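You operate a simulated robot arm through the tools that you are given. There is no shell and no other tool.

The job below is to be done with a simulated two-armed robot. You get a single attempt, and the scene is never put back.

## Task
Wire two batteries in series and check about 24 volts on the meter.
Fine: yellow jumper from the 4 Ah battery's plus to the 5 Ah battery's minus, the meter's red clip on the free plus, its black on the free minus; meter off at the end.

The check looks at the end state, three seconds after you hand in, the way a careful person would. Anything else that was tipped, shoved, dropped, spilled or broken makes it a failure.

## Robot
Two 7-joint arms with two-finger grippers on one trunk, on a base that drives. Base frame: it is fixed to the floor where the robot stands at the start and does not move with it; the origin is under the middle of the robot, x ahead of it, y to its left, z up. Units: m, rad, N and s.
The left shoulder is at the start at [0.078, 0.151, 0.938], the right one opposite. With the tool pointing down near the work surface each hand reaches from about 0.1 to 0.76 m from the robot's upright axis, wherever it stands, measured 20 degrees to its own side. Places, roughly: battery [-0.75, -2.75, 1]; black clip (3x2x9 cm) [-0.5, -2.9, 1]; meter dial [-0.4, -2.8, 0.9]; negative post of the Cellwick 4 Ah battery [-0.9, -2.6, 1]; negative post of the Cellwick 5 Ah battery [-0.7, -2.7, 1]; positive post of the Cellwick 4 Ah battery [-0.9, -2.6, 1]; positive post of the Cellwick 5 Ah battery [-0.8, -2.7, 1]; red clip (3x2x9 cm) [-0.5, -2.9, 1]; yellow clip (3x2x9 cm) [-0.9, -2.8, 0.9]. Payload 2.54 kg a hand.
The tool frame of a hand sits at the grasp point between the pads (the TCP): z along the fingers, y along the line on which they close. The tips reach 0.03 m beyond it. The gripper opens to 0.116 m. The gripper's body begins 0.095 m behind the TCP.
Orientation is that of the tool frame in the base frame, as a unit quaternion [w, x, y, z]. With the fingers straight down and closing along the base's y, the tool's x points along the base's -x, its y along +y and its z along -z.

## Interface
- The arms move only by the tool arm_command. It takes "left_deltas", "right_deltas" or both (then of equal length, played together; a hand with none holds still); each is text: rows parted by semicolons, each of 7 numbers parted by spaces: the gripper command, from -1 (shut) to 1 (fully open), values between in proportion, then the shift along the tool's x, y, z in units of 300 mm (1.0 is 300 mm), then the turn, a rotation vector about the tool's x, y, z in units of 120 degrees (1.0 is 120 degrees). In form: hand tx ty tz wx wy wz; .... A call has 1 to 20 rows; each row is the pose to reach, as a shift and turn from the pose commanded when the call began, along the tool's axes at that moment. A call with a number of a shift or a turn outside -1 to 1 is refused whole. Each row takes 0.2 s and may step no farther than 0.05 m and 0.15 rad from the row before; otherwise, or with a gripper value out of range, the whole call is refused. A pose out of reach is approached as far as the arm can. The call stops where the force on the tool passes 40 N (or 10 N more than at its start, if that is more) or the arm is blocked; 0.2 s more then pass. The fingers move at their own pace (about 0.072 m/s each) and stop on an object; they squeeze with about 39 N. The grip force told is the motor's: it shows also when the fingers shut on nothing. Time passes only in rows, and 0.2 s behind the last, so rows that repeat a pose let the fingers close. The reply holds the time, the measured pose of the TCP, the force on the tool along the base axes, the opening and the grip force, in the units named above and with some noise, with the torque about the TCP (base axes, N m) and any sound that the robot's microphone picked up, and new pictures: "views" is both (left out), scene, wrist or none (wrist: the cameras of the hands that moved).
- Cameras (640 x 400 px; columns grow to the right, rows downward): "scene" is now at [0.1599, -0.0043, 1.1045]; the picture's right is [-0.04, -1.00, 0.00], its down [-0.10, 0.00, -0.99] and it looks along [0.99, -0.04, -0.10] (base axes); focal length 247 px, centre (320, 200). "left" rides on the left gripper at [0.069, 0.015, -0.122] in its tool frame; the picture's right is [-0.21, 0.98, 0.00], its down [-0.83, -0.18, -0.53] and it looks along [-0.52, -0.11, 0.85] (tool axes); focal length 251 px, centre (320, 200). "right" rides on the right gripper at [0.069, -0.015, -0.122] in its tool frame; the picture's right is [0.21, 0.98, 0.00], its down [-0.83, 0.18, -0.53] and it looks along [-0.52, 0.11, 0.85] (tool axes); focal length 251 px, centre (320, 200). There is no depth. A picture from a camera that has moved, and an enlarged one, comes with that camera's place and axes in the base frame and with its lens.
- slide_trunk(by): slides the trunk up (or, below 0, down) by that many m; the arms and the scene camera ride with it, the base frame stays. It gives what a move gives, with no picture.
- steer(legs): drives the robot by 1 to 6 legs, each [ahead, left, turn to the left] in m, m and rad, along the robot's own axes; the way and the turn of a leg run together, so that a leg with both is an arc; at most 1.5 m and 3.142 rad a leg. The arms and the cameras ride along, it lands a little off, and it stops where it bumps. It gives what a move gives, and a new picture of the scene camera.
- head_to(pan, tilt): turns the head with the scene camera to pan (to the left, within 1.396 rad either way) and tilt (down, from -0.506 to 1.204), counted from straight ahead of the robot. It gives what a move gives, and a new picture of the scene camera.
- zoom(camera, box): a new picture of the part [left, top, right, bottom] of that camera's present view, enlarged. It takes no simulated time.
- finish_job(): hands the job in; it is judged then, once.

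Places have to be worked out from the pictures, the camera data and where the tool is seen. Open the grippers and draw the arms clear of the work before you hand the job in, unless the task says otherwise.

The tools are called after "Request:" as name(argument=value, ...) on one line, values as JSON. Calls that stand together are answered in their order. arm_command: Moves the arms, as the interface text tells. Its arguments: {"type":"object","properties":{"left_deltas":{"type":"string"},"right_deltas":{"type":"string"},"views":{"type":"string","enum":["both","scene","wrist","none"]}},"required":[]} The other tools are called the same way: slide_trunk (by) slides the trunk up or down; steer (legs) drives the base; head_to (pan, tilt) turns the head that bears the scene camera; zoom (camera, box) takes an enlarged picture of a part of a camera's view; finish_job () hands the job in.

At the start:

```text
t: 0.0
left_tcp_pos: [0.4505, 0.1693, 1.0638]
left_tcp_rot: [-0.001, 0.001, 1.0, 0.0]
left_force: [0.3, 1.3, 0.3]
left_moment: [0.03, 0.01, 0.03]
left_gripper_width: 0.1159
left_grasp_force: 0.1
right_tcp_pos: [0.45, -0.17, 1.1341]
right_tcp_rot: [0.0, 0.0, 1.0, 0.0]
right_force: [0.6, 0.2, 0.2]
right_moment: [-0.01, -0.02, 0.0]
right_gripper_width: 0.116
right_grasp_force: 0.0
trunk travel left (down, up): [-0.175, 0.114]
robot x, y, heading: [0.0008, 0.0003, -0.0]
head pan, tilt: [-0.042, 0.099]
```

scene: 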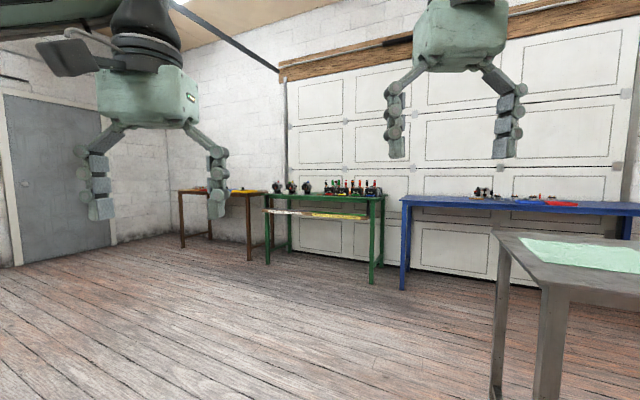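
right: 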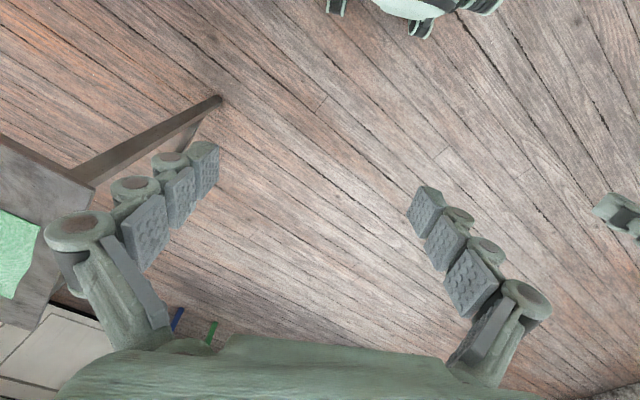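
left: 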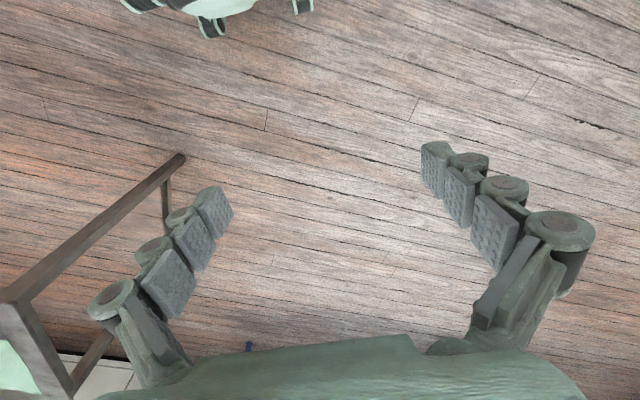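

The work should be behind and to the right at about [-0.7, -2.75]; I see other benches ahead only. I first pan the head to the right to see the area.

Request:
head_to(pan=-1.39, tilt=0.3)

```text
t: 1.5
left_tcp_pos: [0.4511, 0.1707, 1.064]
left_tcp_rot: [0.0, 0.0, 1.0, 0.0]
left_force: [1.0, 0.4, 0.3]
left_moment: [0.0, -0.03, -0.03]
left_gripper_width: 0.1159
left_grasp_force: 0.0
right_tcp_pos: [0.4515, -0.1708, 1.1341]
right_tcp_rot: [0.001, 0.0, 1.0, 0.0]
right_force: [-0.4, -0.3, -0.2]
right_moment: [0.02, 0.0, -0.01]
right_gripper_width: 0.1159
right_grasp_force: 0.1
trunk travel left (down, up): [-0.175, 0.114]
robot x, y, heading: [0.0025, 0.0017, 0.001]
head pan, tilt: [-1.389, 0.3]
camera scene: at [0.0848, -0.0923, 1.0859], right [-0.98, -0.18, 0.0], down [-0.05, 0.29, -0.96], along [0.17, -0.94, -0.3], focal length 247 px, centre (320, 200)
```

scene: 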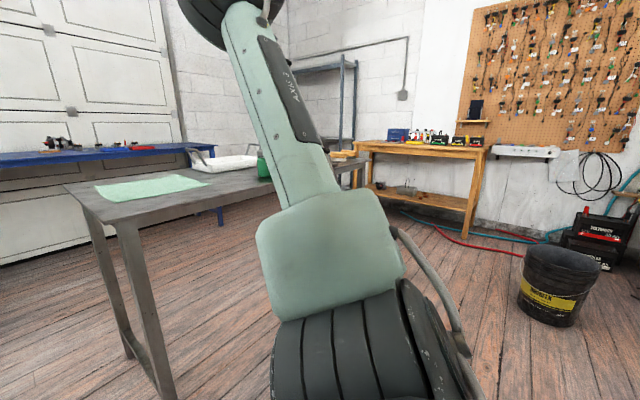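

The wooden bench with the batteries is toward -y, a bucket stands about [-1.05, -1.5] and a grey table corner at about [0.62, -0.51, 0.87]. I turn in place to the right first (arms stay within 0.5 m radius) and look again.

Request:
steer(legs=[[0, 0, -1.571]])

Request:
head_to(pan=0.0, tilt=0.35)

```text
t: 5.8
left_tcp_pos: [0.1704, -0.4495, 1.0631]
left_tcp_rot: [0.0, 0.707, 0.707, 0.0]
left_force: [0.0, -0.1, -0.1]
left_moment: [0.0, -0.03, -0.04]
left_gripper_width: 0.1162
left_grasp_force: 0.1
right_tcp_pos: [-0.1692, -0.4508, 1.1342]
right_tcp_rot: [0.001, 0.707, 0.707, 0.0]
right_force: [0.4, 0.2, -0.9]
right_moment: [-0.01, 0.0, 0.01]
right_gripper_width: 0.1157
right_grasp_force: 0.0
trunk travel left (down, up): [-0.175, 0.114]
robot x, y, heading: [0.0018, 0.0012, -1.57]
head pan, tilt: [-1.389, 0.3]
camera scene: at [-0.0919, -0.0855, 1.0859], right [-0.18, 0.98, 0.0], down [0.29, 0.05, -0.96], along [-0.94, -0.17, -0.3], focal length 247 px, centre (320, 200)
```

scene: 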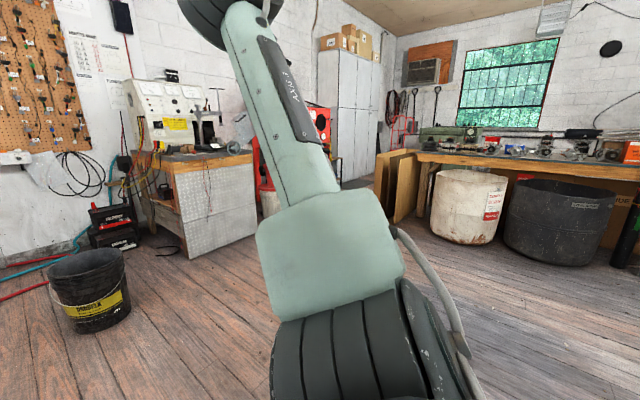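

```text
t: 7.3
left_tcp_pos: [0.1719, -0.4507, 1.0644]
left_tcp_rot: [0.0, 0.706, 0.708, -0.001]
left_force: [0.5, -0.2, -0.9]
left_moment: [0.02, 0.01, -0.01]
left_gripper_width: 0.1161
left_grasp_force: 0.0
right_tcp_pos: [-0.1694, -0.4507, 1.1343]
right_tcp_rot: [0.001, 0.707, 0.707, 0.0]
right_force: [0.8, 0.0, -0.5]
right_moment: [0.02, 0.03, 0.0]
right_gripper_width: 0.1159
right_grasp_force: 0.0
trunk travel left (down, up): [-0.175, 0.114]
robot x, y, heading: [-0.0025, -0.0046, -1.57]
head pan, tilt: [0.0, 0.351]
camera scene: at [0.0, -0.1616, 1.0812], right [-1.0, 0.0, 0.0], down [0.0, 0.34, -0.94], along [0.0, -0.94, -0.34], focal length 247 px, centre (320, 200)
```

scene: 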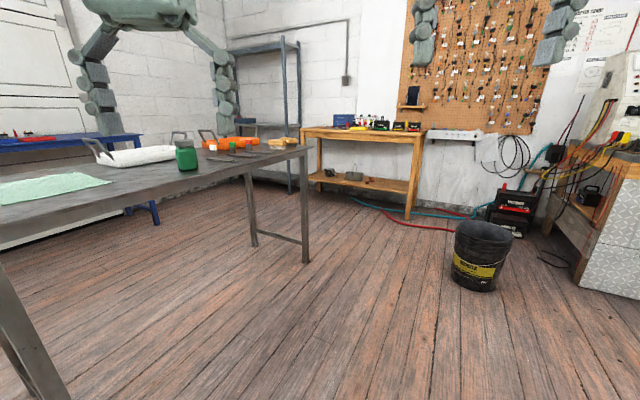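

Zooming at the bench to see its contents and orientation; it looks rotated about 25° relative to my axes.

Request:
zoom(camera="scene", box=[280, 80, 540, 243])

```text
2.45 times, centred on (410, 162) of scene
camera zoom: at [0.0, -0.1616, 1.0812], right [-1.0, 0.0, 0.0], down [0.0, 0.34, -0.94], along [0.0, -0.94, -0.34], focal length 606 px, centre (99, 294)
```

zoom: 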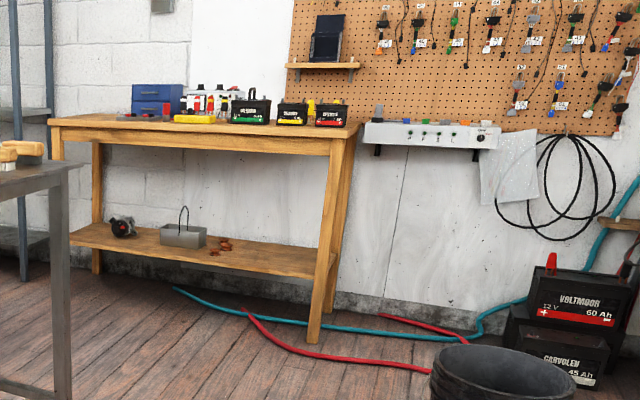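

The bench is rotated about 25° with batteries near its right-front end. I raise the trunk a little for clearance and drive through the gap between grey table and bucket, turning to face the bench.

Request:
slide_trunk(by=0.1)

Request:
steer(legs=[[1.3, -0.4, 0], [0.5, -0.03, -0.43]])

Request:
head_to(pan=0.0, tilt=0.5)

```text
t: 8.7
left_tcp_pos: [0.1713, -0.45, 1.164]
left_tcp_rot: [0.0, 0.707, 0.708, 0.001]
left_force: [-0.9, -0.5, 0.5]
left_moment: [0.02, 0.03, -0.03]
left_gripper_width: 0.1158
left_grasp_force: 0.1
right_tcp_pos: [-0.1704, -0.4507, 1.2332]
right_tcp_rot: [0.001, 0.707, 0.707, 0.0]
right_force: [0.5, 0.0, -0.2]
right_moment: [0.03, -0.02, -0.02]
right_gripper_width: 0.1159
right_grasp_force: 0.0
trunk travel left (down, up): [-0.275, 0.014]
robot x, y, heading: [0.0009, -0.0036, -1.567]
head pan, tilt: [0.0, 0.351]
```

```text
t: 18.1
left_tcp_pos: [-0.5319, -2.2859, 1.1632]
left_tcp_rot: [-0.001, 0.838, 0.546, 0.001]
left_force: [-0.4, -0.1, -0.4]
left_moment: [0.02, -0.01, 0.0]
left_gripper_width: 0.1161
left_grasp_force: 0.1
right_tcp_pos: [-0.843, -2.1481, 1.2349]
right_tcp_rot: [0.001, 0.838, 0.546, -0.001]
right_force: [0.1, -1.2, -0.7]
right_moment: [0.01, -0.01, -0.03]
right_gripper_width: 0.1162
right_grasp_force: 0.0
trunk travel left (down, up): [-0.275, 0.014]
robot x, y, heading: [-0.5028, -1.8081, -1.987]
head pan, tilt: [0.0, 0.351]
camera scene: at [-0.5704, -1.9534, 1.1811], right [-0.91, 0.4, 0.0], down [0.14, 0.31, -0.94], along [-0.38, -0.86, -0.34], focal length 247 px, centre (320, 200)
```

scene: 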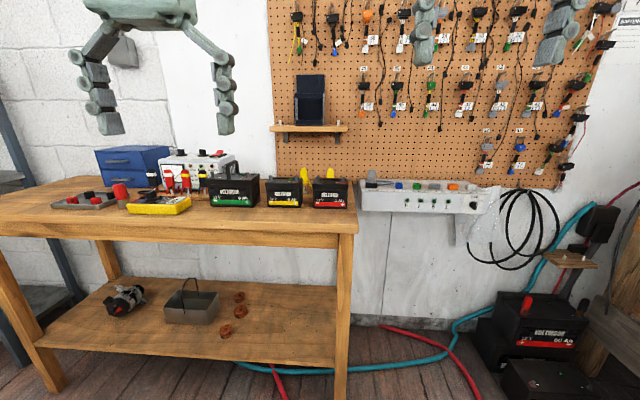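

```text
t: 18.8
left_tcp_pos: [-0.5313, -2.2862, 1.1628]
left_tcp_rot: [0.0, 0.838, 0.546, -0.001]
left_force: [-0.5, 0.3, 0.0]
left_moment: [0.02, 0.0, 0.0]
left_gripper_width: 0.1163
left_grasp_force: 0.1
right_tcp_pos: [-0.8426, -2.1483, 1.2337]
right_tcp_rot: [0.001, 0.838, 0.546, -0.001]
right_force: [-0.3, -0.2, -0.5]
right_moment: [0.03, 0.03, 0.02]
right_gripper_width: 0.1161
right_grasp_force: 0.1
trunk travel left (down, up): [-0.275, 0.014]
robot x, y, heading: [-0.5048, -1.8042, -1.98]
head pan, tilt: [0.0, 0.499]
camera scene: at [-0.5693, -1.9511, 1.1675], right [-0.91, 0.4, 0.0], down [0.19, 0.44, -0.88], along [-0.35, -0.8, -0.48], focal length 247 px, centre (320, 200)
```

scene: 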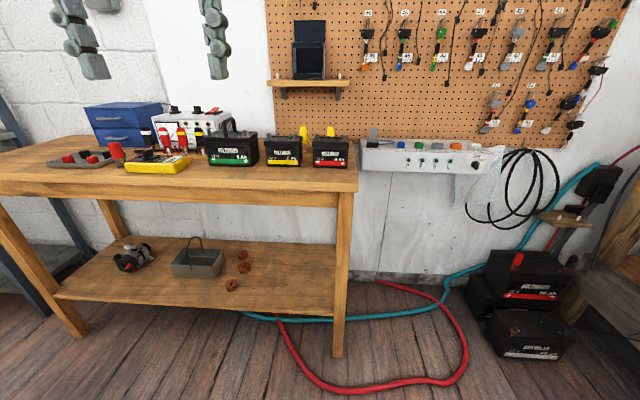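

I now face the bench squarely. I zoom in on the batteries and meter.

Request:
zoom(camera="scene", box=[80, 80, 360, 220])

Request:
zoom(camera="scene", box=[190, 100, 360, 190])

```text
2.29 times, centred on (220, 150) of scene
camera zoom: at [-0.5693, -1.9511, 1.1675], right [-0.91, 0.4, 0.0], down [0.19, 0.44, -0.88], along [-0.35, -0.8, -0.48], focal length 564 px, centre (549, 314)
```

zoom: 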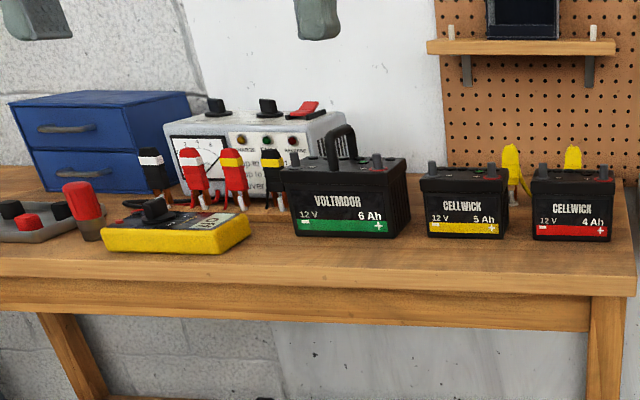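

```text
3.76 times, centred on (275, 145) of scene
camera zoom: at [-0.5693, -1.9511, 1.1675], right [-0.91, 0.4, 0.0], down [0.19, 0.44, -0.88], along [-0.35, -0.8, -0.48], focal length 930 px, centre (489, 407)
```

zoom: 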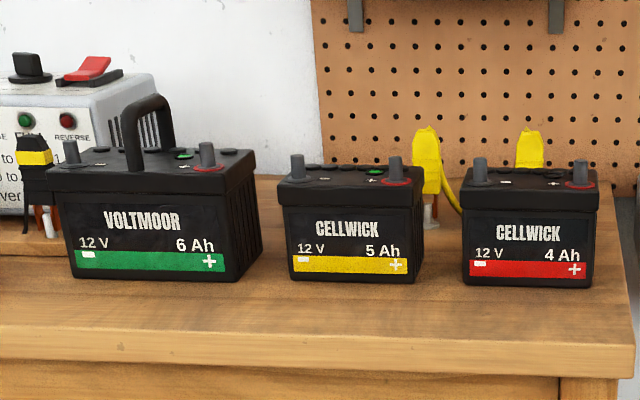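

Batteries stand at about [-0.91,-2.65] (4 Ah) and [-0.78,-2.72] (5 Ah), bench top ≈0.87; each minus post is on my left, plus (red ring) on my right. I drive nearer: 0.35 ahead, 0.15 left.

Request:
steer(legs=[[0.35, 0.15, 0]])

Request:
head_to(pan=0.0, tilt=0.6)

```text
t: 21.2
left_tcp_pos: [-0.5358, -2.6666, 1.1632]
left_tcp_rot: [0.0, 0.839, 0.544, -0.001]
left_force: [-0.8, 0.0, -0.4]
left_moment: [0.0, 0.0, -0.01]
left_gripper_width: 0.1161
left_grasp_force: 0.1
right_tcp_pos: [-0.8464, -2.5284, 1.234]
right_tcp_rot: [0.0, 0.839, 0.545, 0.0]
right_force: [0.0, -0.4, -0.7]
right_moment: [0.04, -0.02, 0.01]
right_gripper_width: 0.116
right_grasp_force: 0.1
trunk travel left (down, up): [-0.275, 0.014]
robot x, y, heading: [-0.5089, -2.1835, -1.991]
head pan, tilt: [0.0, 0.499]
camera scene: at [-0.5723, -2.3313, 1.1674], right [-0.91, 0.41, 0.0], down [0.19, 0.44, -0.88], along [-0.36, -0.8, -0.48], focal length 247 px, centre (320, 200)
```

scene: 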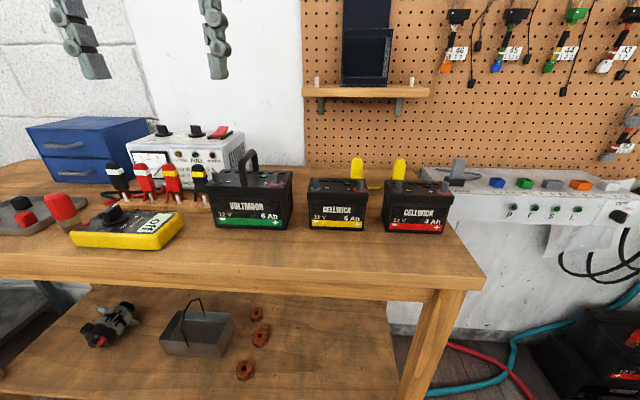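

```text
t: 21.9
left_tcp_pos: [-0.5339, -2.6652, 1.1635]
left_tcp_rot: [0.0, 0.838, 0.545, 0.0]
left_force: [-0.3, 0.0, 0.1]
left_moment: [-0.01, -0.02, -0.02]
left_gripper_width: 0.1161
left_grasp_force: 0.1
right_tcp_pos: [-0.8467, -2.528, 1.2349]
right_tcp_rot: [0.0, 0.838, 0.545, -0.002]
right_force: [-0.2, 0.5, 1.3]
right_moment: [-0.01, -0.01, 0.04]
right_gripper_width: 0.1162
right_grasp_force: 0.0
trunk travel left (down, up): [-0.275, 0.014]
robot x, y, heading: [-0.5098, -2.1855, -1.989]
head pan, tilt: [0.0, 0.6]
camera scene: at [-0.5713, -2.3285, 1.1584], right [-0.91, 0.41, 0.0], down [0.23, 0.52, -0.83], along [-0.33, -0.75, -0.56], focal length 247 px, centre (320, 200)
```

scene: 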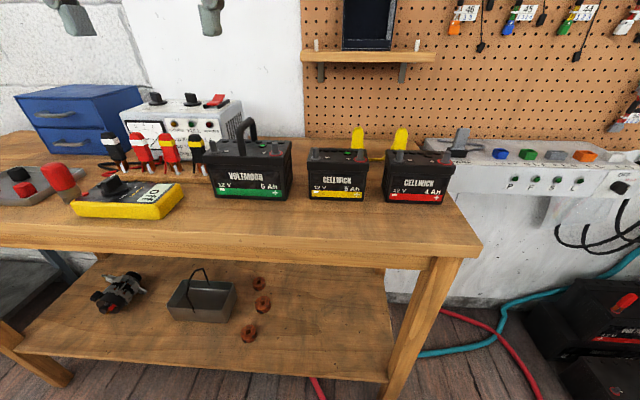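

Request:
zoom(camera="scene", box=[60, 70, 220, 230])

Request:
zoom(camera="scene", box=[190, 100, 470, 230])

Request:
zoom(camera="left", box=[0, 0, 640, 400])

Request:
zoom(camera="right", box=[0, 0, 640, 400])

```text
2.50 times, centred on (140, 150) of scene
camera zoom: at [-0.5713, -2.3285, 1.1584], right [-0.91, 0.41, 0.0], down [0.23, 0.52, -0.83], along [-0.33, -0.75, -0.56], focal length 617 px, centre (770, 325)
```

zoom: 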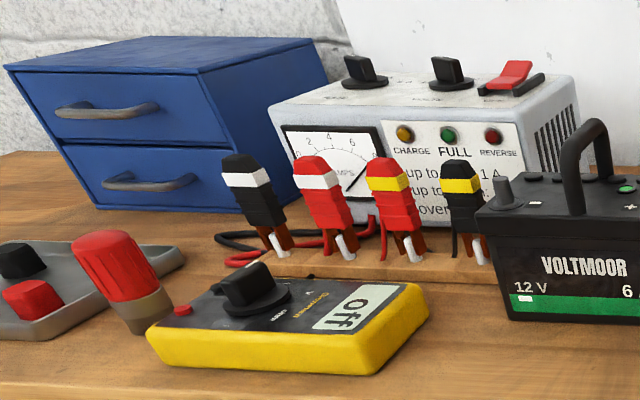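

```text
2.29 times, centred on (330, 165) of scene
camera zoom: at [-0.5713, -2.3285, 1.1584], right [-0.91, 0.41, 0.0], down [0.23, 0.52, -0.83], along [-0.33, -0.75, -0.56], focal length 564 px, centre (297, 280)
```

zoom: 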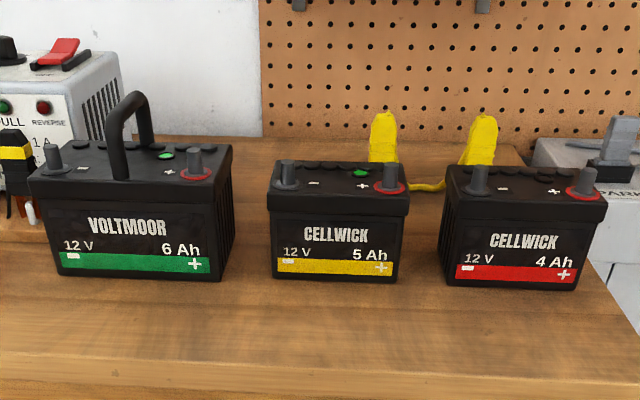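

```text
1.00 times, centred on (320, 200) of left (not enlarged: the box is as wide or as high as the picture)
camera zoom: at [-0.4928, -2.6074, 1.2865], right [0.81, -0.59, 0.0], down [-0.5, -0.68, 0.53], along [-0.32, -0.43, -0.85], focal length 251 px, centre (320, 200)
```

zoom: 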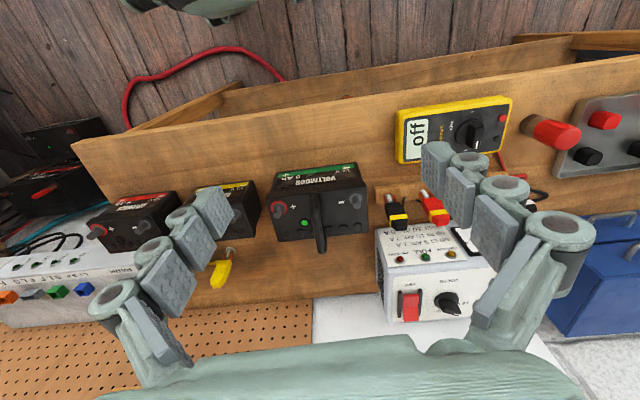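

```text
1.00 times, centred on (320, 200) of right (not enlarged: the box is as wide or as high as the picture)
camera zoom: at [-0.8325, -2.4584, 1.3555], right [0.98, -0.2, 0.0], down [-0.17, -0.83, 0.54], along [-0.11, -0.52, -0.84], focal length 251 px, centre (320, 200)
```

zoom: 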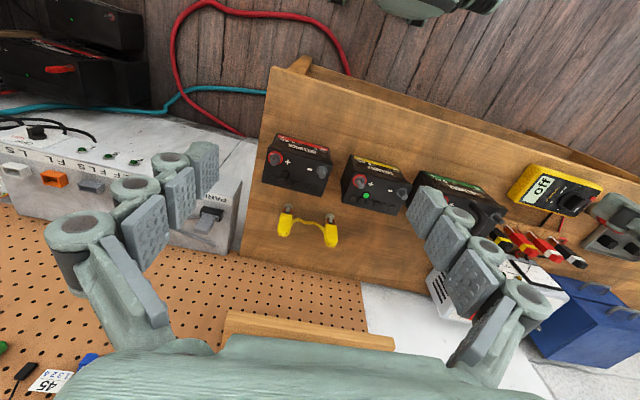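

I need to tell which red/black clip pair belongs to the meter (white-banded or yellow-banded), so I zoom the wrist views on the clips and their leads.

Request:
zoom(camera="right", box=[470, 150, 640, 280])

Request:
zoom(camera="left", box=[370, 80, 620, 240])

Request:
zoom(camera="scene", box=[85, 115, 215, 210])

```text
3.08 times, centred on (555, 215) of right
camera zoom: at [-0.8325, -2.4584, 1.3555], right [0.98, -0.2, 0.0], down [-0.17, -0.83, 0.54], along [-0.11, -0.52, -0.84], focal length 774 px, centre (-403, 154)
```

zoom: 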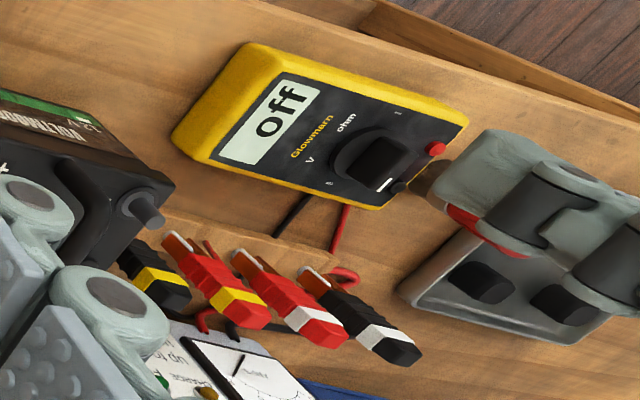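

```text
2.50 times, centred on (495, 160) of left
camera zoom: at [-0.4928, -2.6074, 1.2865], right [0.81, -0.59, 0.0], down [-0.5, -0.68, 0.53], along [-0.32, -0.43, -0.85], focal length 629 px, centre (-118, 300)
```

zoom: 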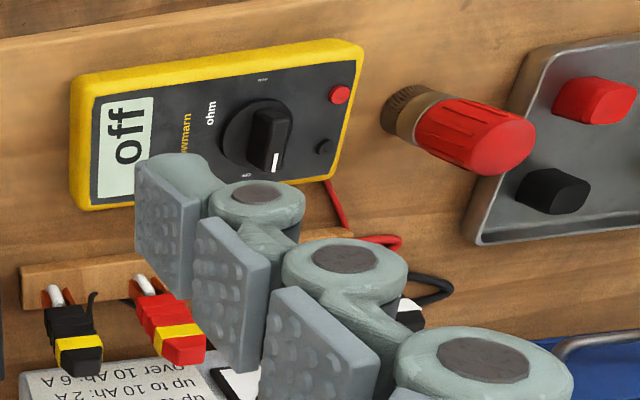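

```text
4.21 times, centred on (150, 162) of scene
camera zoom: at [-0.5713, -2.3285, 1.1584], right [-0.91, 0.41, 0.0], down [0.23, 0.52, -0.83], along [-0.33, -0.75, -0.56], focal length 1040 px, centre (1036, 358)
```

zoom: 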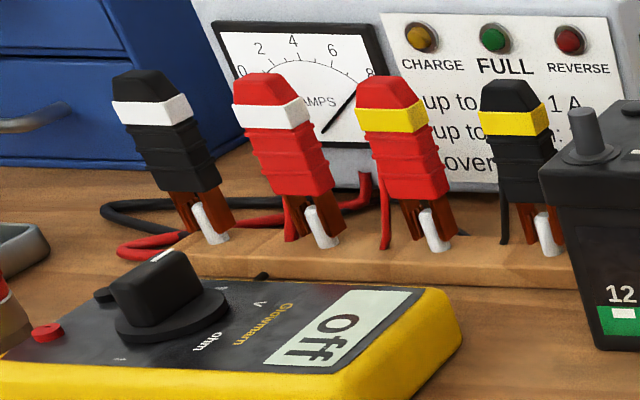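

The meter's leads leave its far edge, but the fingers hide the loops. I move the left hand left/forward/up so its camera looks straight at the leads.

Request:
arm_command(left_deltas="1 -0.083 0.125 -0.042 0 0 0; 1 -0.167 0.25 -0.083 0 0 0; 1 -0.25 0.375 -0.125 0 0 0; 1 -0.333 0.5 -0.167 0 0 0", views="both")

```text
t: 22.9
left_tcp_pos: [-0.4392, -2.8197, 1.2147]
left_tcp_rot: [0.001, 0.839, 0.544, -0.001]
left_force: [0.1, 0.0, 0.7]
left_moment: [-0.01, -0.01, 0.03]
left_gripper_width: 0.1158
left_grasp_force: 0.0
right_tcp_pos: [-0.8465, -2.5287, 1.2333]
right_tcp_rot: [0.0, 0.839, 0.545, -0.001]
right_force: [-0.1, 0.9, 0.2]
right_moment: [-0.01, -0.02, 0.0]
right_gripper_width: 0.116
right_grasp_force: 0.1
trunk travel left (down, up): [-0.275, 0.014]
robot x, y, heading: [-0.509, -2.1849, -1.987]
head pan, tilt: [0.0, 0.6]
camera scene: at [-0.5714, -2.3287, 1.1583], right [-0.91, 0.41, 0.0], down [0.23, 0.52, -0.82], along [-0.33, -0.75, -0.57], focal length 247 px, centre (320, 200)
camera left: at [-0.3962, -2.7603, 1.337], right [0.81, -0.59, 0.0], down [-0.5, -0.68, 0.53], along [-0.32, -0.43, -0.84], focal length 251 px, centre (320, 200)
```

scene: 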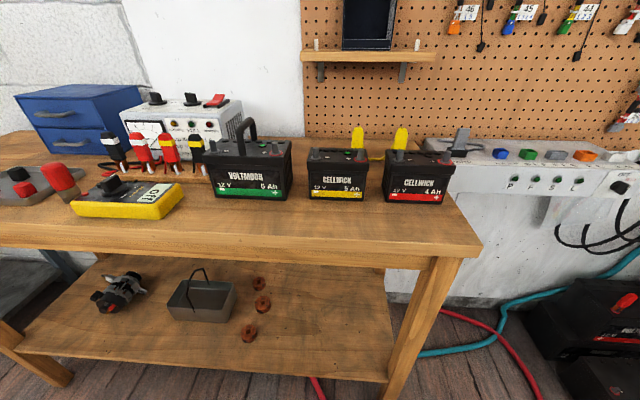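
left: 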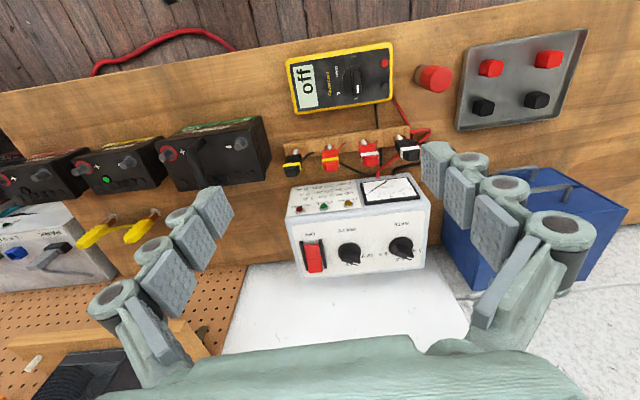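

Request:
zoom(camera="left", box=[270, 80, 450, 210])

Request:
zoom(camera="left", box=[340, 60, 460, 170])

```text
3.08 times, centred on (360, 145) of left
camera zoom: at [-0.3962, -2.7603, 1.337], right [0.81, -0.59, 0.0], down [-0.5, -0.68, 0.53], along [-0.32, -0.43, -0.84], focal length 774 px, centre (197, 369)
```

zoom: 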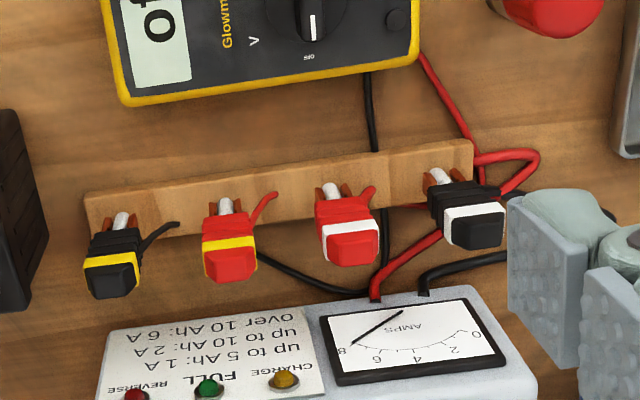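

```text
3.64 times, centred on (400, 115) of left
camera zoom: at [-0.3962, -2.7603, 1.337], right [0.81, -0.59, 0.0], down [-0.5, -0.68, 0.53], along [-0.32, -0.43, -0.84], focal length 914 px, centre (29, 509)
```

zoom: 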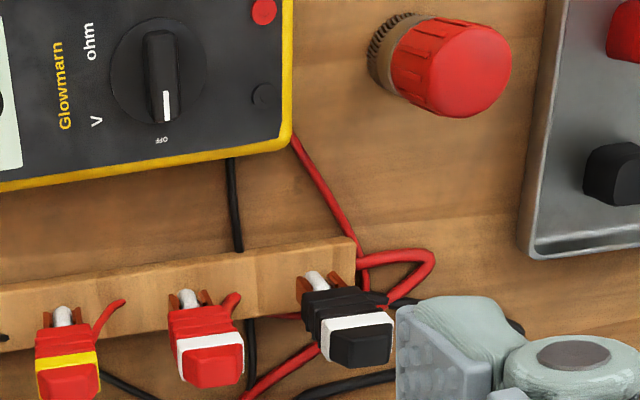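

The black lead from the meter runs behind the strip to the yellow-banded black clip, matching the yellow meter; white-banded ones go to the charger. Now I zoom on the yellow jumper and the battery posts from the right wrist camera.

Request:
zoom(camera="right", box=[250, 120, 420, 260])

Request:
zoom(camera="scene", box=[300, 110, 460, 210])

```text
2.86 times, centred on (335, 190) of right
camera zoom: at [-0.8326, -2.4587, 1.3554], right [0.98, -0.2, 0.0], down [-0.17, -0.83, 0.54], along [-0.11, -0.52, -0.84], focal length 718 px, centre (277, 229)
```

zoom: 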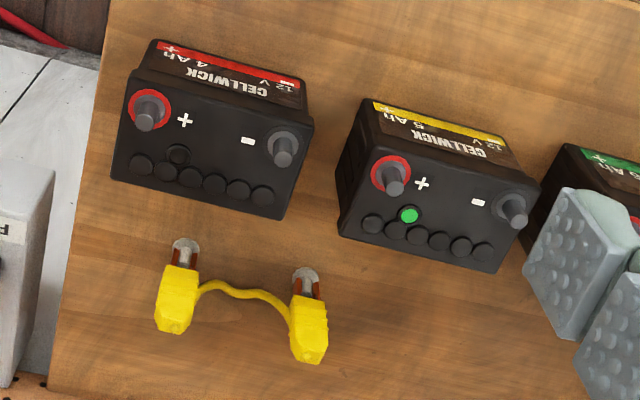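

```text
4.00 times, centred on (380, 160) of scene
camera zoom: at [-0.5714, -2.3287, 1.1583], right [-0.91, 0.41, 0.0], down [0.23, 0.52, -0.82], along [-0.33, -0.75, -0.57], focal length 988 px, centre (80, 360)
```

zoom: 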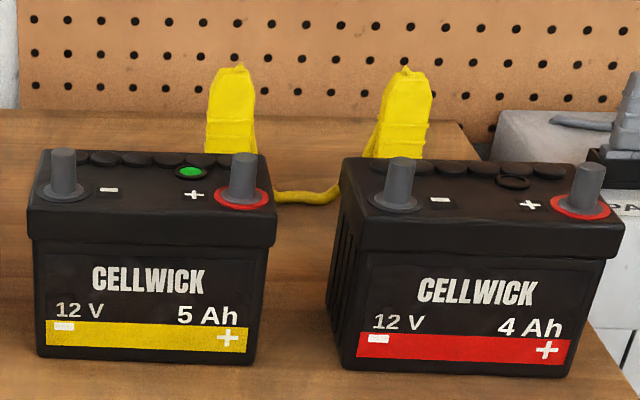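

The clips sit on pegs with their copper prongs straddling the peg; yellow clips at about [-0.974,-2.763] and [-0.884,-2.81]. Before moving in, I look down to see how close my base is to the bench.

Request:
head_to(pan=0.0, tilt=1.2)

```text
t: 23.9
left_tcp_pos: [-0.439, -2.8183, 1.2148]
left_tcp_rot: [0.0, 0.838, 0.545, 0.0]
left_force: [1.1, 0.3, 0.6]
left_moment: [-0.01, -0.02, -0.02]
left_gripper_width: 0.1163
left_grasp_force: 0.1
right_tcp_pos: [-0.8467, -2.5278, 1.2337]
right_tcp_rot: [0.0, 0.839, 0.544, -0.001]
right_force: [-1.1, -0.8, -0.4]
right_moment: [-0.06, 0.02, -0.02]
right_gripper_width: 0.1161
right_grasp_force: 0.2
trunk travel left (down, up): [-0.275, 0.014]
robot x, y, heading: [-0.5081, -2.1828, -1.988]
head pan, tilt: [0.0, 1.201]
camera scene: at [-0.5581, -2.2989, 1.1138], right [-0.91, 0.41, 0.0], down [0.38, 0.85, -0.36], along [-0.15, -0.33, -0.93], focal length 247 px, centre (320, 200)
```

scene: 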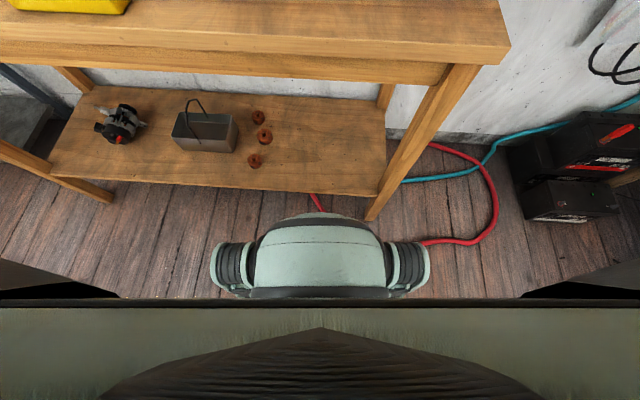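

My base front is only a few cm short of the bench's shelf, so I stay here; everything is within about 0.74 m. I raise the head again and bring the right hand over the right yellow clip, gripper partly open.

Request:
head_to(pan=0.0, tilt=0.55)

Request:
arm_command(right_deltas="0.21 -0.127 -0.01 0.0637 0 0 0; 0.21 -0.254 -0.02 0.127 0 0 0; 0.21 -0.381 -0.03 0.191 0 0 0; 0.21 -0.508 -0.04 0.255 0 0 0; 0.21 -0.636 -0.05 0.318 0 0 0; 0.21 -0.763 -0.06 0.382 0 0 0; 0.21 -0.89 -0.07 0.4457 0 0 0", views="both")

```text
t: 24.9
left_tcp_pos: [-0.4376, -2.8175, 1.2131]
left_tcp_rot: [-0.001, 0.839, 0.545, 0.0]
left_force: [-0.3, -0.1, 0.2]
left_moment: [-0.03, 0.01, -0.02]
left_gripper_width: 0.1159
left_grasp_force: 0.0
right_tcp_pos: [-0.8467, -2.5273, 1.2347]
right_tcp_rot: [0.001, 0.838, 0.545, 0.0]
right_force: [-0.1, 0.3, -0.2]
right_moment: [0.01, -0.01, 0.01]
right_gripper_width: 0.1161
right_grasp_force: 0.1
trunk travel left (down, up): [-0.275, 0.014]
robot x, y, heading: [-0.5064, -2.1866, -1.988]
head pan, tilt: [0.0, 0.55]
camera scene: at [-0.5719, -2.3298, 1.1628], right [-0.91, 0.41, 0.0], down [0.21, 0.48, -0.85], along [-0.35, -0.78, -0.52], focal length 247 px, centre (320, 200)
```

scene: 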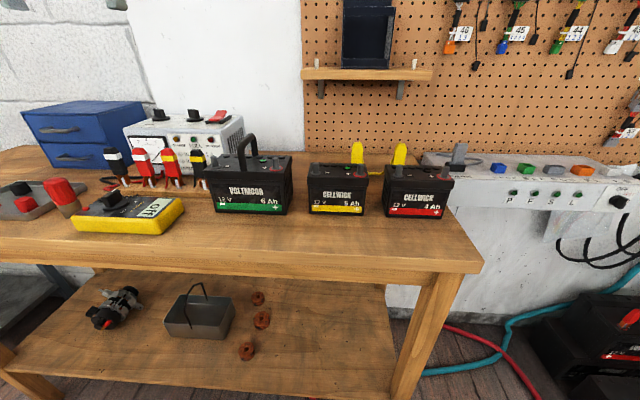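

```text
t: 26.5
left_tcp_pos: [-0.4391, -2.8193, 1.2153]
left_tcp_rot: [0.001, 0.838, 0.546, 0.0]
left_force: [-1.1, 0.1, 0.6]
left_moment: [-0.08, -0.05, 0.02]
left_gripper_width: 0.1159
left_grasp_force: 0.1
right_tcp_pos: [-0.9675, -2.7501, 1.0993]
right_tcp_rot: [0.001, 0.838, 0.546, -0.001]
right_force: [-0.9, 0.4, -0.1]
right_moment: [-0.01, -0.02, 0.01]
right_gripper_width: 0.0704
right_grasp_force: 0.0
right hand out of reach, approached as far as the arm can: row 7
trunk travel left (down, up): [-0.275, 0.014]
robot x, y, heading: [-0.5064, -2.1856, -1.987]
head pan, tilt: [0.0, 0.55]
camera scene: at [-0.5724, -2.3297, 1.1629], right [-0.91, 0.41, 0.0], down [0.21, 0.48, -0.85], along [-0.35, -0.78, -0.52], focal length 247 px, centre (320, 200)
camera right: at [-0.9546, -2.6806, 1.2199], right [0.98, -0.2, 0.0], down [-0.17, -0.83, 0.54], along [-0.11, -0.52, -0.84], focal length 251 px, centre (320, 200)
```

scene: 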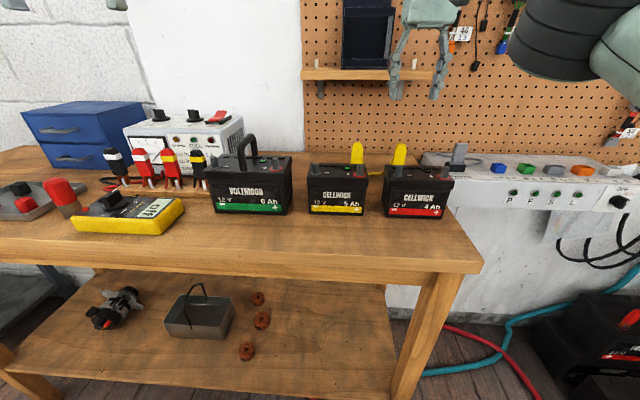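
right: 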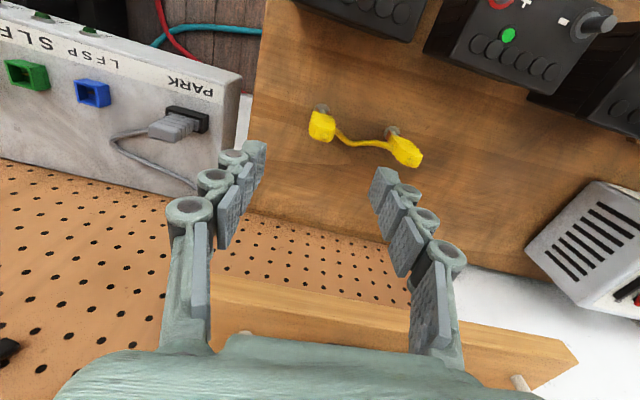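

At this height the arm is at its limit, but lower down the reach grows (wrist nearer shoulder height). I zoom the wrist camera for clip details before descending.

Request:
zoom(camera="right", box=[280, 80, 440, 180])

```text
4.00 times, centred on (360, 130) of right
camera zoom: at [-0.9546, -2.6806, 1.2199], right [0.98, -0.2, 0.0], down [-0.17, -0.83, 0.54], along [-0.11, -0.52, -0.84], focal length 1006 px, centre (160, 480)
```

zoom: 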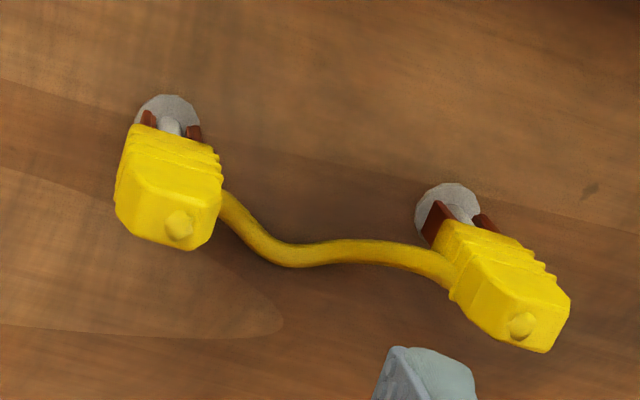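

The clip's peg stands under it and the clip is ~1.4 cm further ahead and ~0.8 cm left of the TCP. I descend 7 cm with a small left shift and check where the TCP settles.

Request:
arm_command(right_deltas="0.21 0 0.013 0.117 0 0 0; 0.21 0 0.026 0.233 0 0 0; 0.21 0 0.026 0.233 0 0 0", views="wrist")

```text
t: 27.3
left_tcp_pos: [-0.4385, -2.8185, 1.2147]
left_tcp_rot: [0.0, 0.839, 0.545, 0.001]
left_force: [0.1, 0.4, -0.7]
left_moment: [0.0, 0.02, 0.0]
left_gripper_width: 0.116
left_grasp_force: 0.1
right_tcp_pos: [-0.9594, -2.7537, 1.0293]
right_tcp_rot: [0.001, 0.839, 0.545, -0.001]
right_force: [-0.8, -1.5, -0.6]
right_moment: [-0.01, 0.01, 0.03]
right_gripper_width: 0.0703
right_grasp_force: 0.0
trunk travel left (down, up): [-0.275, 0.014]
robot x, y, heading: [-0.5089, -2.1849, -1.986]
head pan, tilt: [0.0, 0.55]
camera right: at [-0.9459, -2.6843, 1.1502], right [0.98, -0.2, 0.0], down [-0.17, -0.83, 0.54], along [-0.11, -0.53, -0.84], focal length 251 px, centre (320, 200)
```

right: 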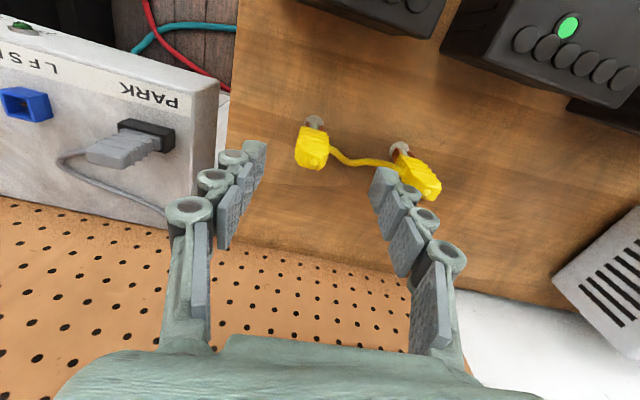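

The commanded pose follows the reached one. I zoom to measure the remaining offset.

Request:
zoom(camera="right", box=[260, 90, 460, 215])

```text
3.20 times, centred on (360, 152) of right
camera zoom: at [-0.9459, -2.6843, 1.1502], right [0.98, -0.2, 0.0], down [-0.17, -0.83, 0.54], along [-0.11, -0.53, -0.84], focal length 805 px, centre (192, 352)
```

zoom: 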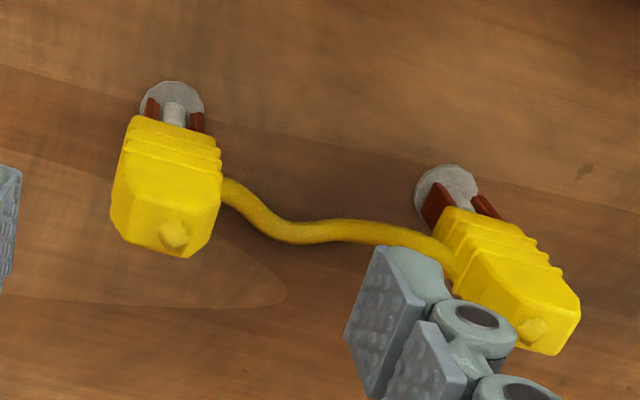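

The clip centre is ~1.2 cm ahead and ~0.3 cm right of the TCP at about [-0.967,-2.765]. I align and descend to TCP z≈0.945 with fingers still open.

Request:
arm_command(right_deltas="0.21 -0.04 -0.01 0 0 0 0; 0.21 -0.04 -0.01 0.1 0 0 0; 0.21 -0.04 -0.01 0.19 0 0 0; 0.21 -0.04 -0.01 0.28 0 0 0; 0.21 -0.04 -0.01 0.28 0 0 0", views="both")

```text
t: 28.5
left_tcp_pos: [-0.4394, -2.818, 1.214]
left_tcp_rot: [0.0, 0.838, 0.545, 0.0]
left_force: [0.4, 0.0, 0.3]
left_moment: [0.0, 0.04, -0.02]
left_gripper_width: 0.1161
left_grasp_force: 0.1
right_tcp_pos: [-0.9692, -2.7644, 0.9437]
right_tcp_rot: [0.001, 0.839, 0.545, -0.001]
right_force: [0.7, 0.1, 0.0]
right_moment: [0.01, 0.06, -0.03]
right_gripper_width: 0.07
right_grasp_force: 0.1
trunk travel left (down, up): [-0.275, 0.014]
robot x, y, heading: [-0.5079, -2.1835, -1.989]
head pan, tilt: [0.0, 0.55]
camera scene: at [-0.5717, -2.3297, 1.163], right [-0.91, 0.41, 0.0], down [0.21, 0.48, -0.85], along [-0.35, -0.78, -0.52], focal length 247 px, centre (320, 200)
camera right: at [-0.9563, -2.6951, 1.0652], right [0.98, -0.2, 0.0], down [-0.17, -0.83, 0.54], along [-0.11, -0.53, -0.84], focal length 251 px, centre (320, 200)
```

scene: 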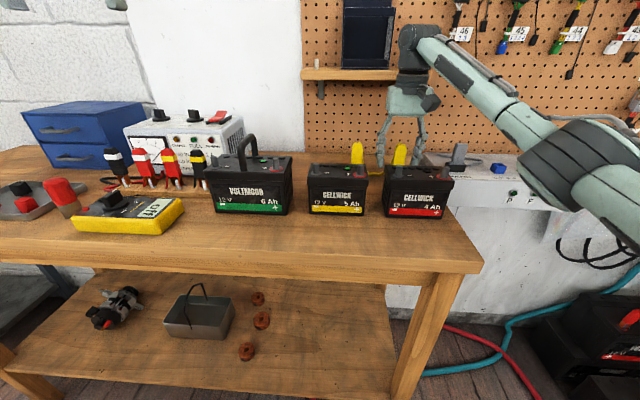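
right: 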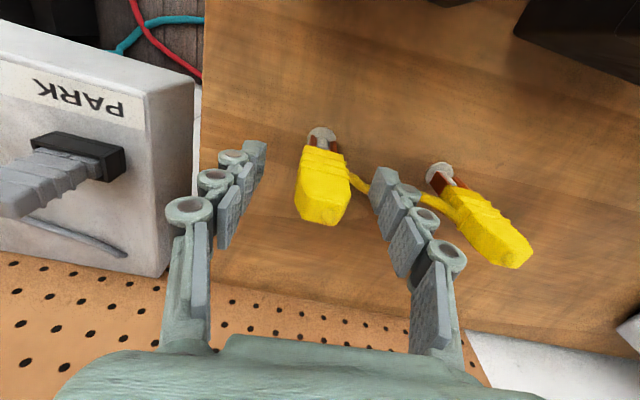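

The clip stands centred between the open fingers. I close on it.

Request:
arm_command(right_deltas="-1 0 0 0 0 0 0; -1 0 0 0 0 0 0; -1 0 0 0 0 0 0; -1 0 0 0 0 0 0; -1 0 0 0 0 0 0", views="wrist")

```text
t: 29.7
left_tcp_pos: [-0.4381, -2.8181, 1.2142]
left_tcp_rot: [0.0, 0.838, 0.545, 0.0]
left_force: [0.2, -0.6, -0.3]
left_moment: [0.01, 0.01, 0.0]
left_gripper_width: 0.1158
left_grasp_force: 0.1
right_tcp_pos: [-0.969, -2.7634, 0.9446]
right_tcp_rot: [0.001, 0.839, 0.544, -0.001]
right_force: [0.5, -0.2, -0.1]
right_moment: [0.01, -0.01, 0.0]
right_gripper_width: 0.025
right_grasp_force: 39.5
trunk travel left (down, up): [-0.275, 0.014]
robot x, y, heading: [-0.507, -2.1859, -1.987]
head pan, tilt: [0.0, 0.55]
camera right: at [-0.9565, -2.6953, 1.0651], right [0.98, -0.2, 0.0], down [-0.17, -0.83, 0.54], along [-0.11, -0.52, -0.84], focal length 251 px, centre (320, 200)
```

right: 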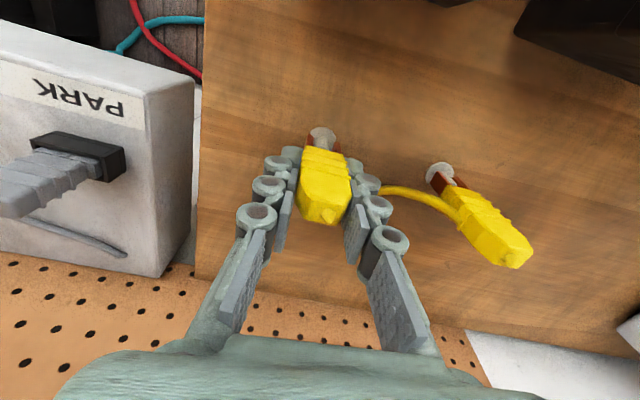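

Gripped at 2.5 cm width. I lift slowly by 4 cm off the peg and watch the other clip and the wire.

Request:
arm_command(right_deltas="-1 0 0 -0.033 0 0 0; -1 0 0 -0.067 0 0 0; -1 0 0 -0.1 0 0 0; -1 0 0 -0.133 0 0 0", views="both")

```text
t: 30.7
left_tcp_pos: [-0.4387, -2.8184, 1.2153]
left_tcp_rot: [0.0, 0.838, 0.545, 0.001]
left_force: [-0.8, -0.2, -0.1]
left_moment: [0.01, 0.02, 0.02]
left_gripper_width: 0.116
left_grasp_force: 0.0
right_tcp_pos: [-0.9703, -2.764, 0.9854]
right_tcp_rot: [0.001, 0.838, 0.545, -0.001]
right_force: [0.5, -0.1, -0.1]
right_moment: [-0.03, -0.02, 0.05]
right_gripper_width: 0.0249
right_grasp_force: 39.2
trunk travel left (down, up): [-0.275, 0.014]
robot x, y, heading: [-0.509, -2.1848, -1.99]
head pan, tilt: [0.0, 0.55]
camera scene: at [-0.5717, -2.3297, 1.1629], right [-0.91, 0.41, 0.0], down [0.21, 0.48, -0.85], along [-0.35, -0.78, -0.52], focal length 247 px, centre (320, 200)
camera right: at [-0.9556, -2.6943, 1.107], right [0.98, -0.2, 0.0], down [-0.17, -0.83, 0.54], along [-0.11, -0.53, -0.84], focal length 251 px, centre (320, 200)
```

scene: 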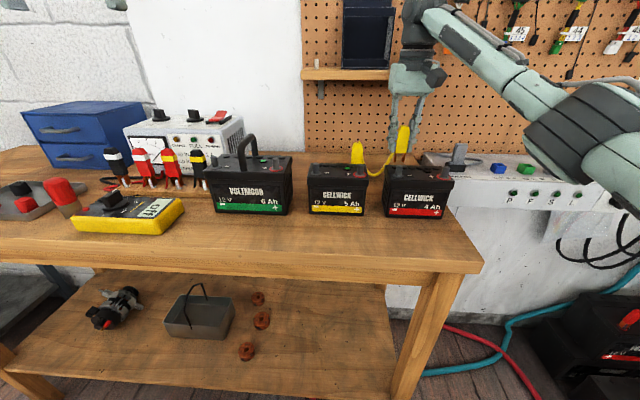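
right: 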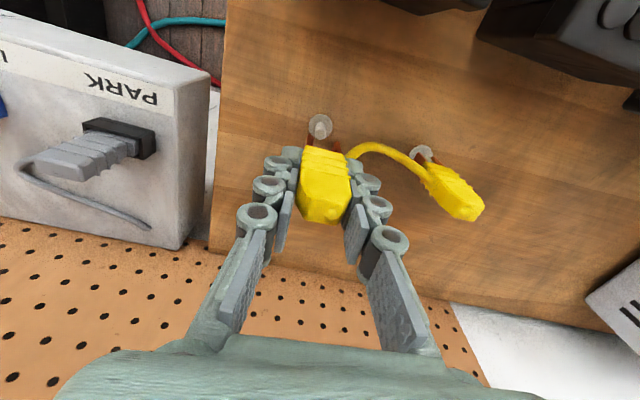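

The clip lifted freely and the other one stayed. I raise further while drawing back toward the 4 Ah plus post, stopping halfway to check the wire.

Request:
arm_command(right_deltas="-1 0.03 -0.01 -0.1 0 0 0; -1 0.09 -0.03 -0.2 0 0 0; -1 0.18 -0.06 -0.3 0 0 0; -1 0.25 -0.08 -0.34 0 0 0", views="both")

```text
t: 31.7
left_tcp_pos: [-0.4387, -2.8183, 1.2139]
left_tcp_rot: [0.0, 0.838, 0.545, 0.0]
left_force: [-0.3, 0.7, -0.5]
left_moment: [-0.03, 0.03, 0.01]
left_gripper_width: 0.116
left_grasp_force: 0.1
right_tcp_pos: [-0.9611, -2.6847, 1.0887]
right_tcp_rot: [-0.001, 0.839, 0.544, 0.0]
right_force: [-0.1, -0.9, -0.6]
right_moment: [-0.03, 0.02, 0.0]
right_gripper_width: 0.025
right_grasp_force: 39.1
trunk travel left (down, up): [-0.275, 0.014]
robot x, y, heading: [-0.5073, -2.1835, -1.988]
head pan, tilt: [0.0, 0.55]
camera scene: at [-0.5719, -2.3296, 1.1629], right [-0.91, 0.41, 0.0], down [0.21, 0.48, -0.85], along [-0.35, -0.78, -0.52], focal length 247 px, centre (320, 200)
camera right: at [-0.947, -2.6154, 1.2095], right [0.98, -0.2, 0.0], down [-0.17, -0.83, 0.53], along [-0.11, -0.52, -0.85], focal length 251 px, centre (320, 200)
```

scene: 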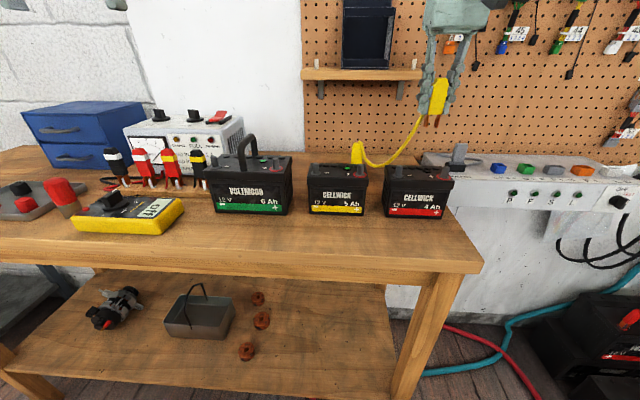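
right: 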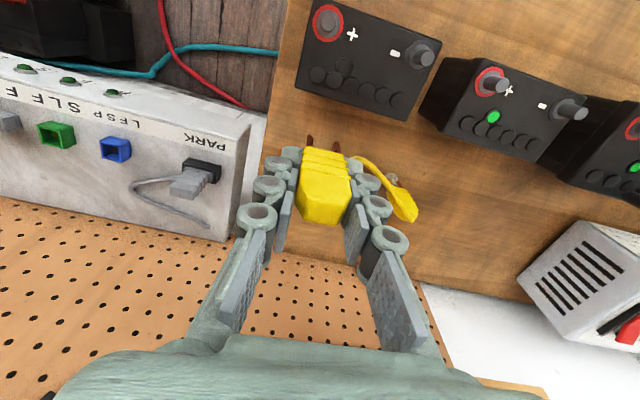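

The wire sags freely and the parked clip is unmoved. I zoom in on the wrist view to see the prong tips relative to the TCP.

Request:
zoom(camera="right", box=[260, 0, 460, 125])

Request:
zoom(camera="right", box=[270, 110, 390, 230])

Request:
zoom(camera="scene", box=[340, 40, 500, 220])

```text
3.20 times, centred on (360, 62) of right
camera zoom: at [-0.947, -2.6154, 1.2095], right [0.98, -0.2, 0.0], down [-0.17, -0.83, 0.53], along [-0.11, -0.52, -0.85], focal length 805 px, centre (192, 640)
```

zoom: 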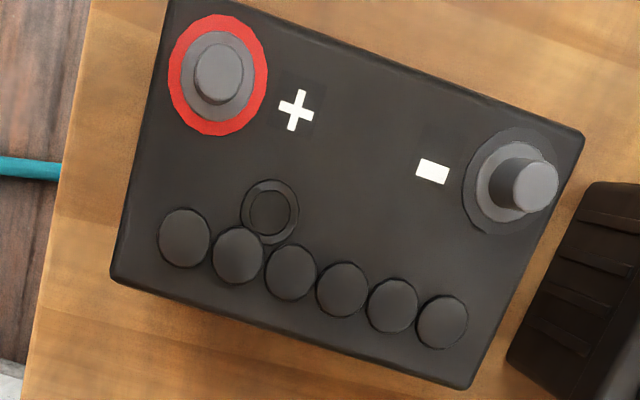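

```text
3.33 times, centred on (330, 170) of right
camera zoom: at [-0.947, -2.6154, 1.2095], right [0.98, -0.2, 0.0], down [-0.17, -0.83, 0.53], along [-0.11, -0.52, -0.85], focal length 838 px, centre (287, 300)
```

zoom: 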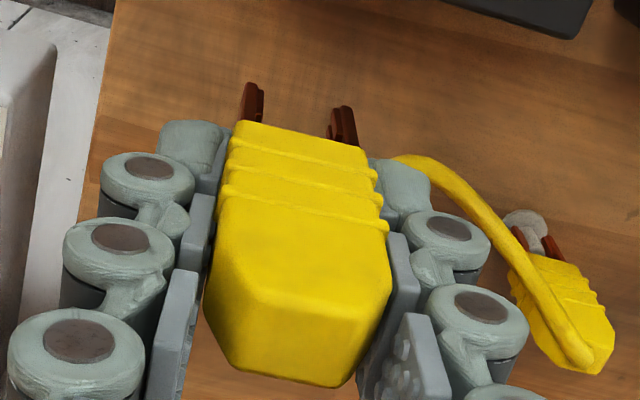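

```text
2.22 times, centred on (420, 130) of scene
camera zoom: at [-0.5719, -2.3296, 1.1629], right [-0.91, 0.41, 0.0], down [0.21, 0.48, -0.85], along [-0.35, -0.78, -0.52], focal length 549 px, centre (98, 356)
```

zoom: 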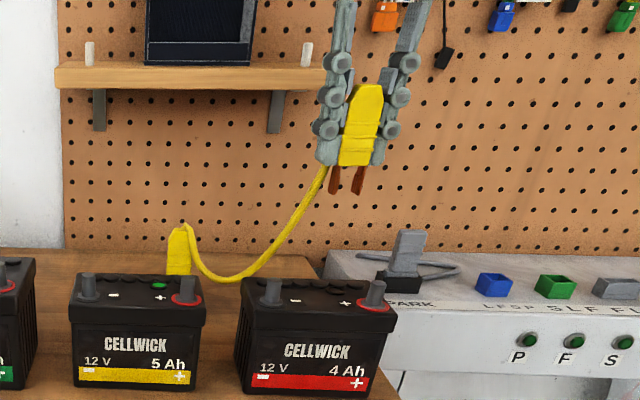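

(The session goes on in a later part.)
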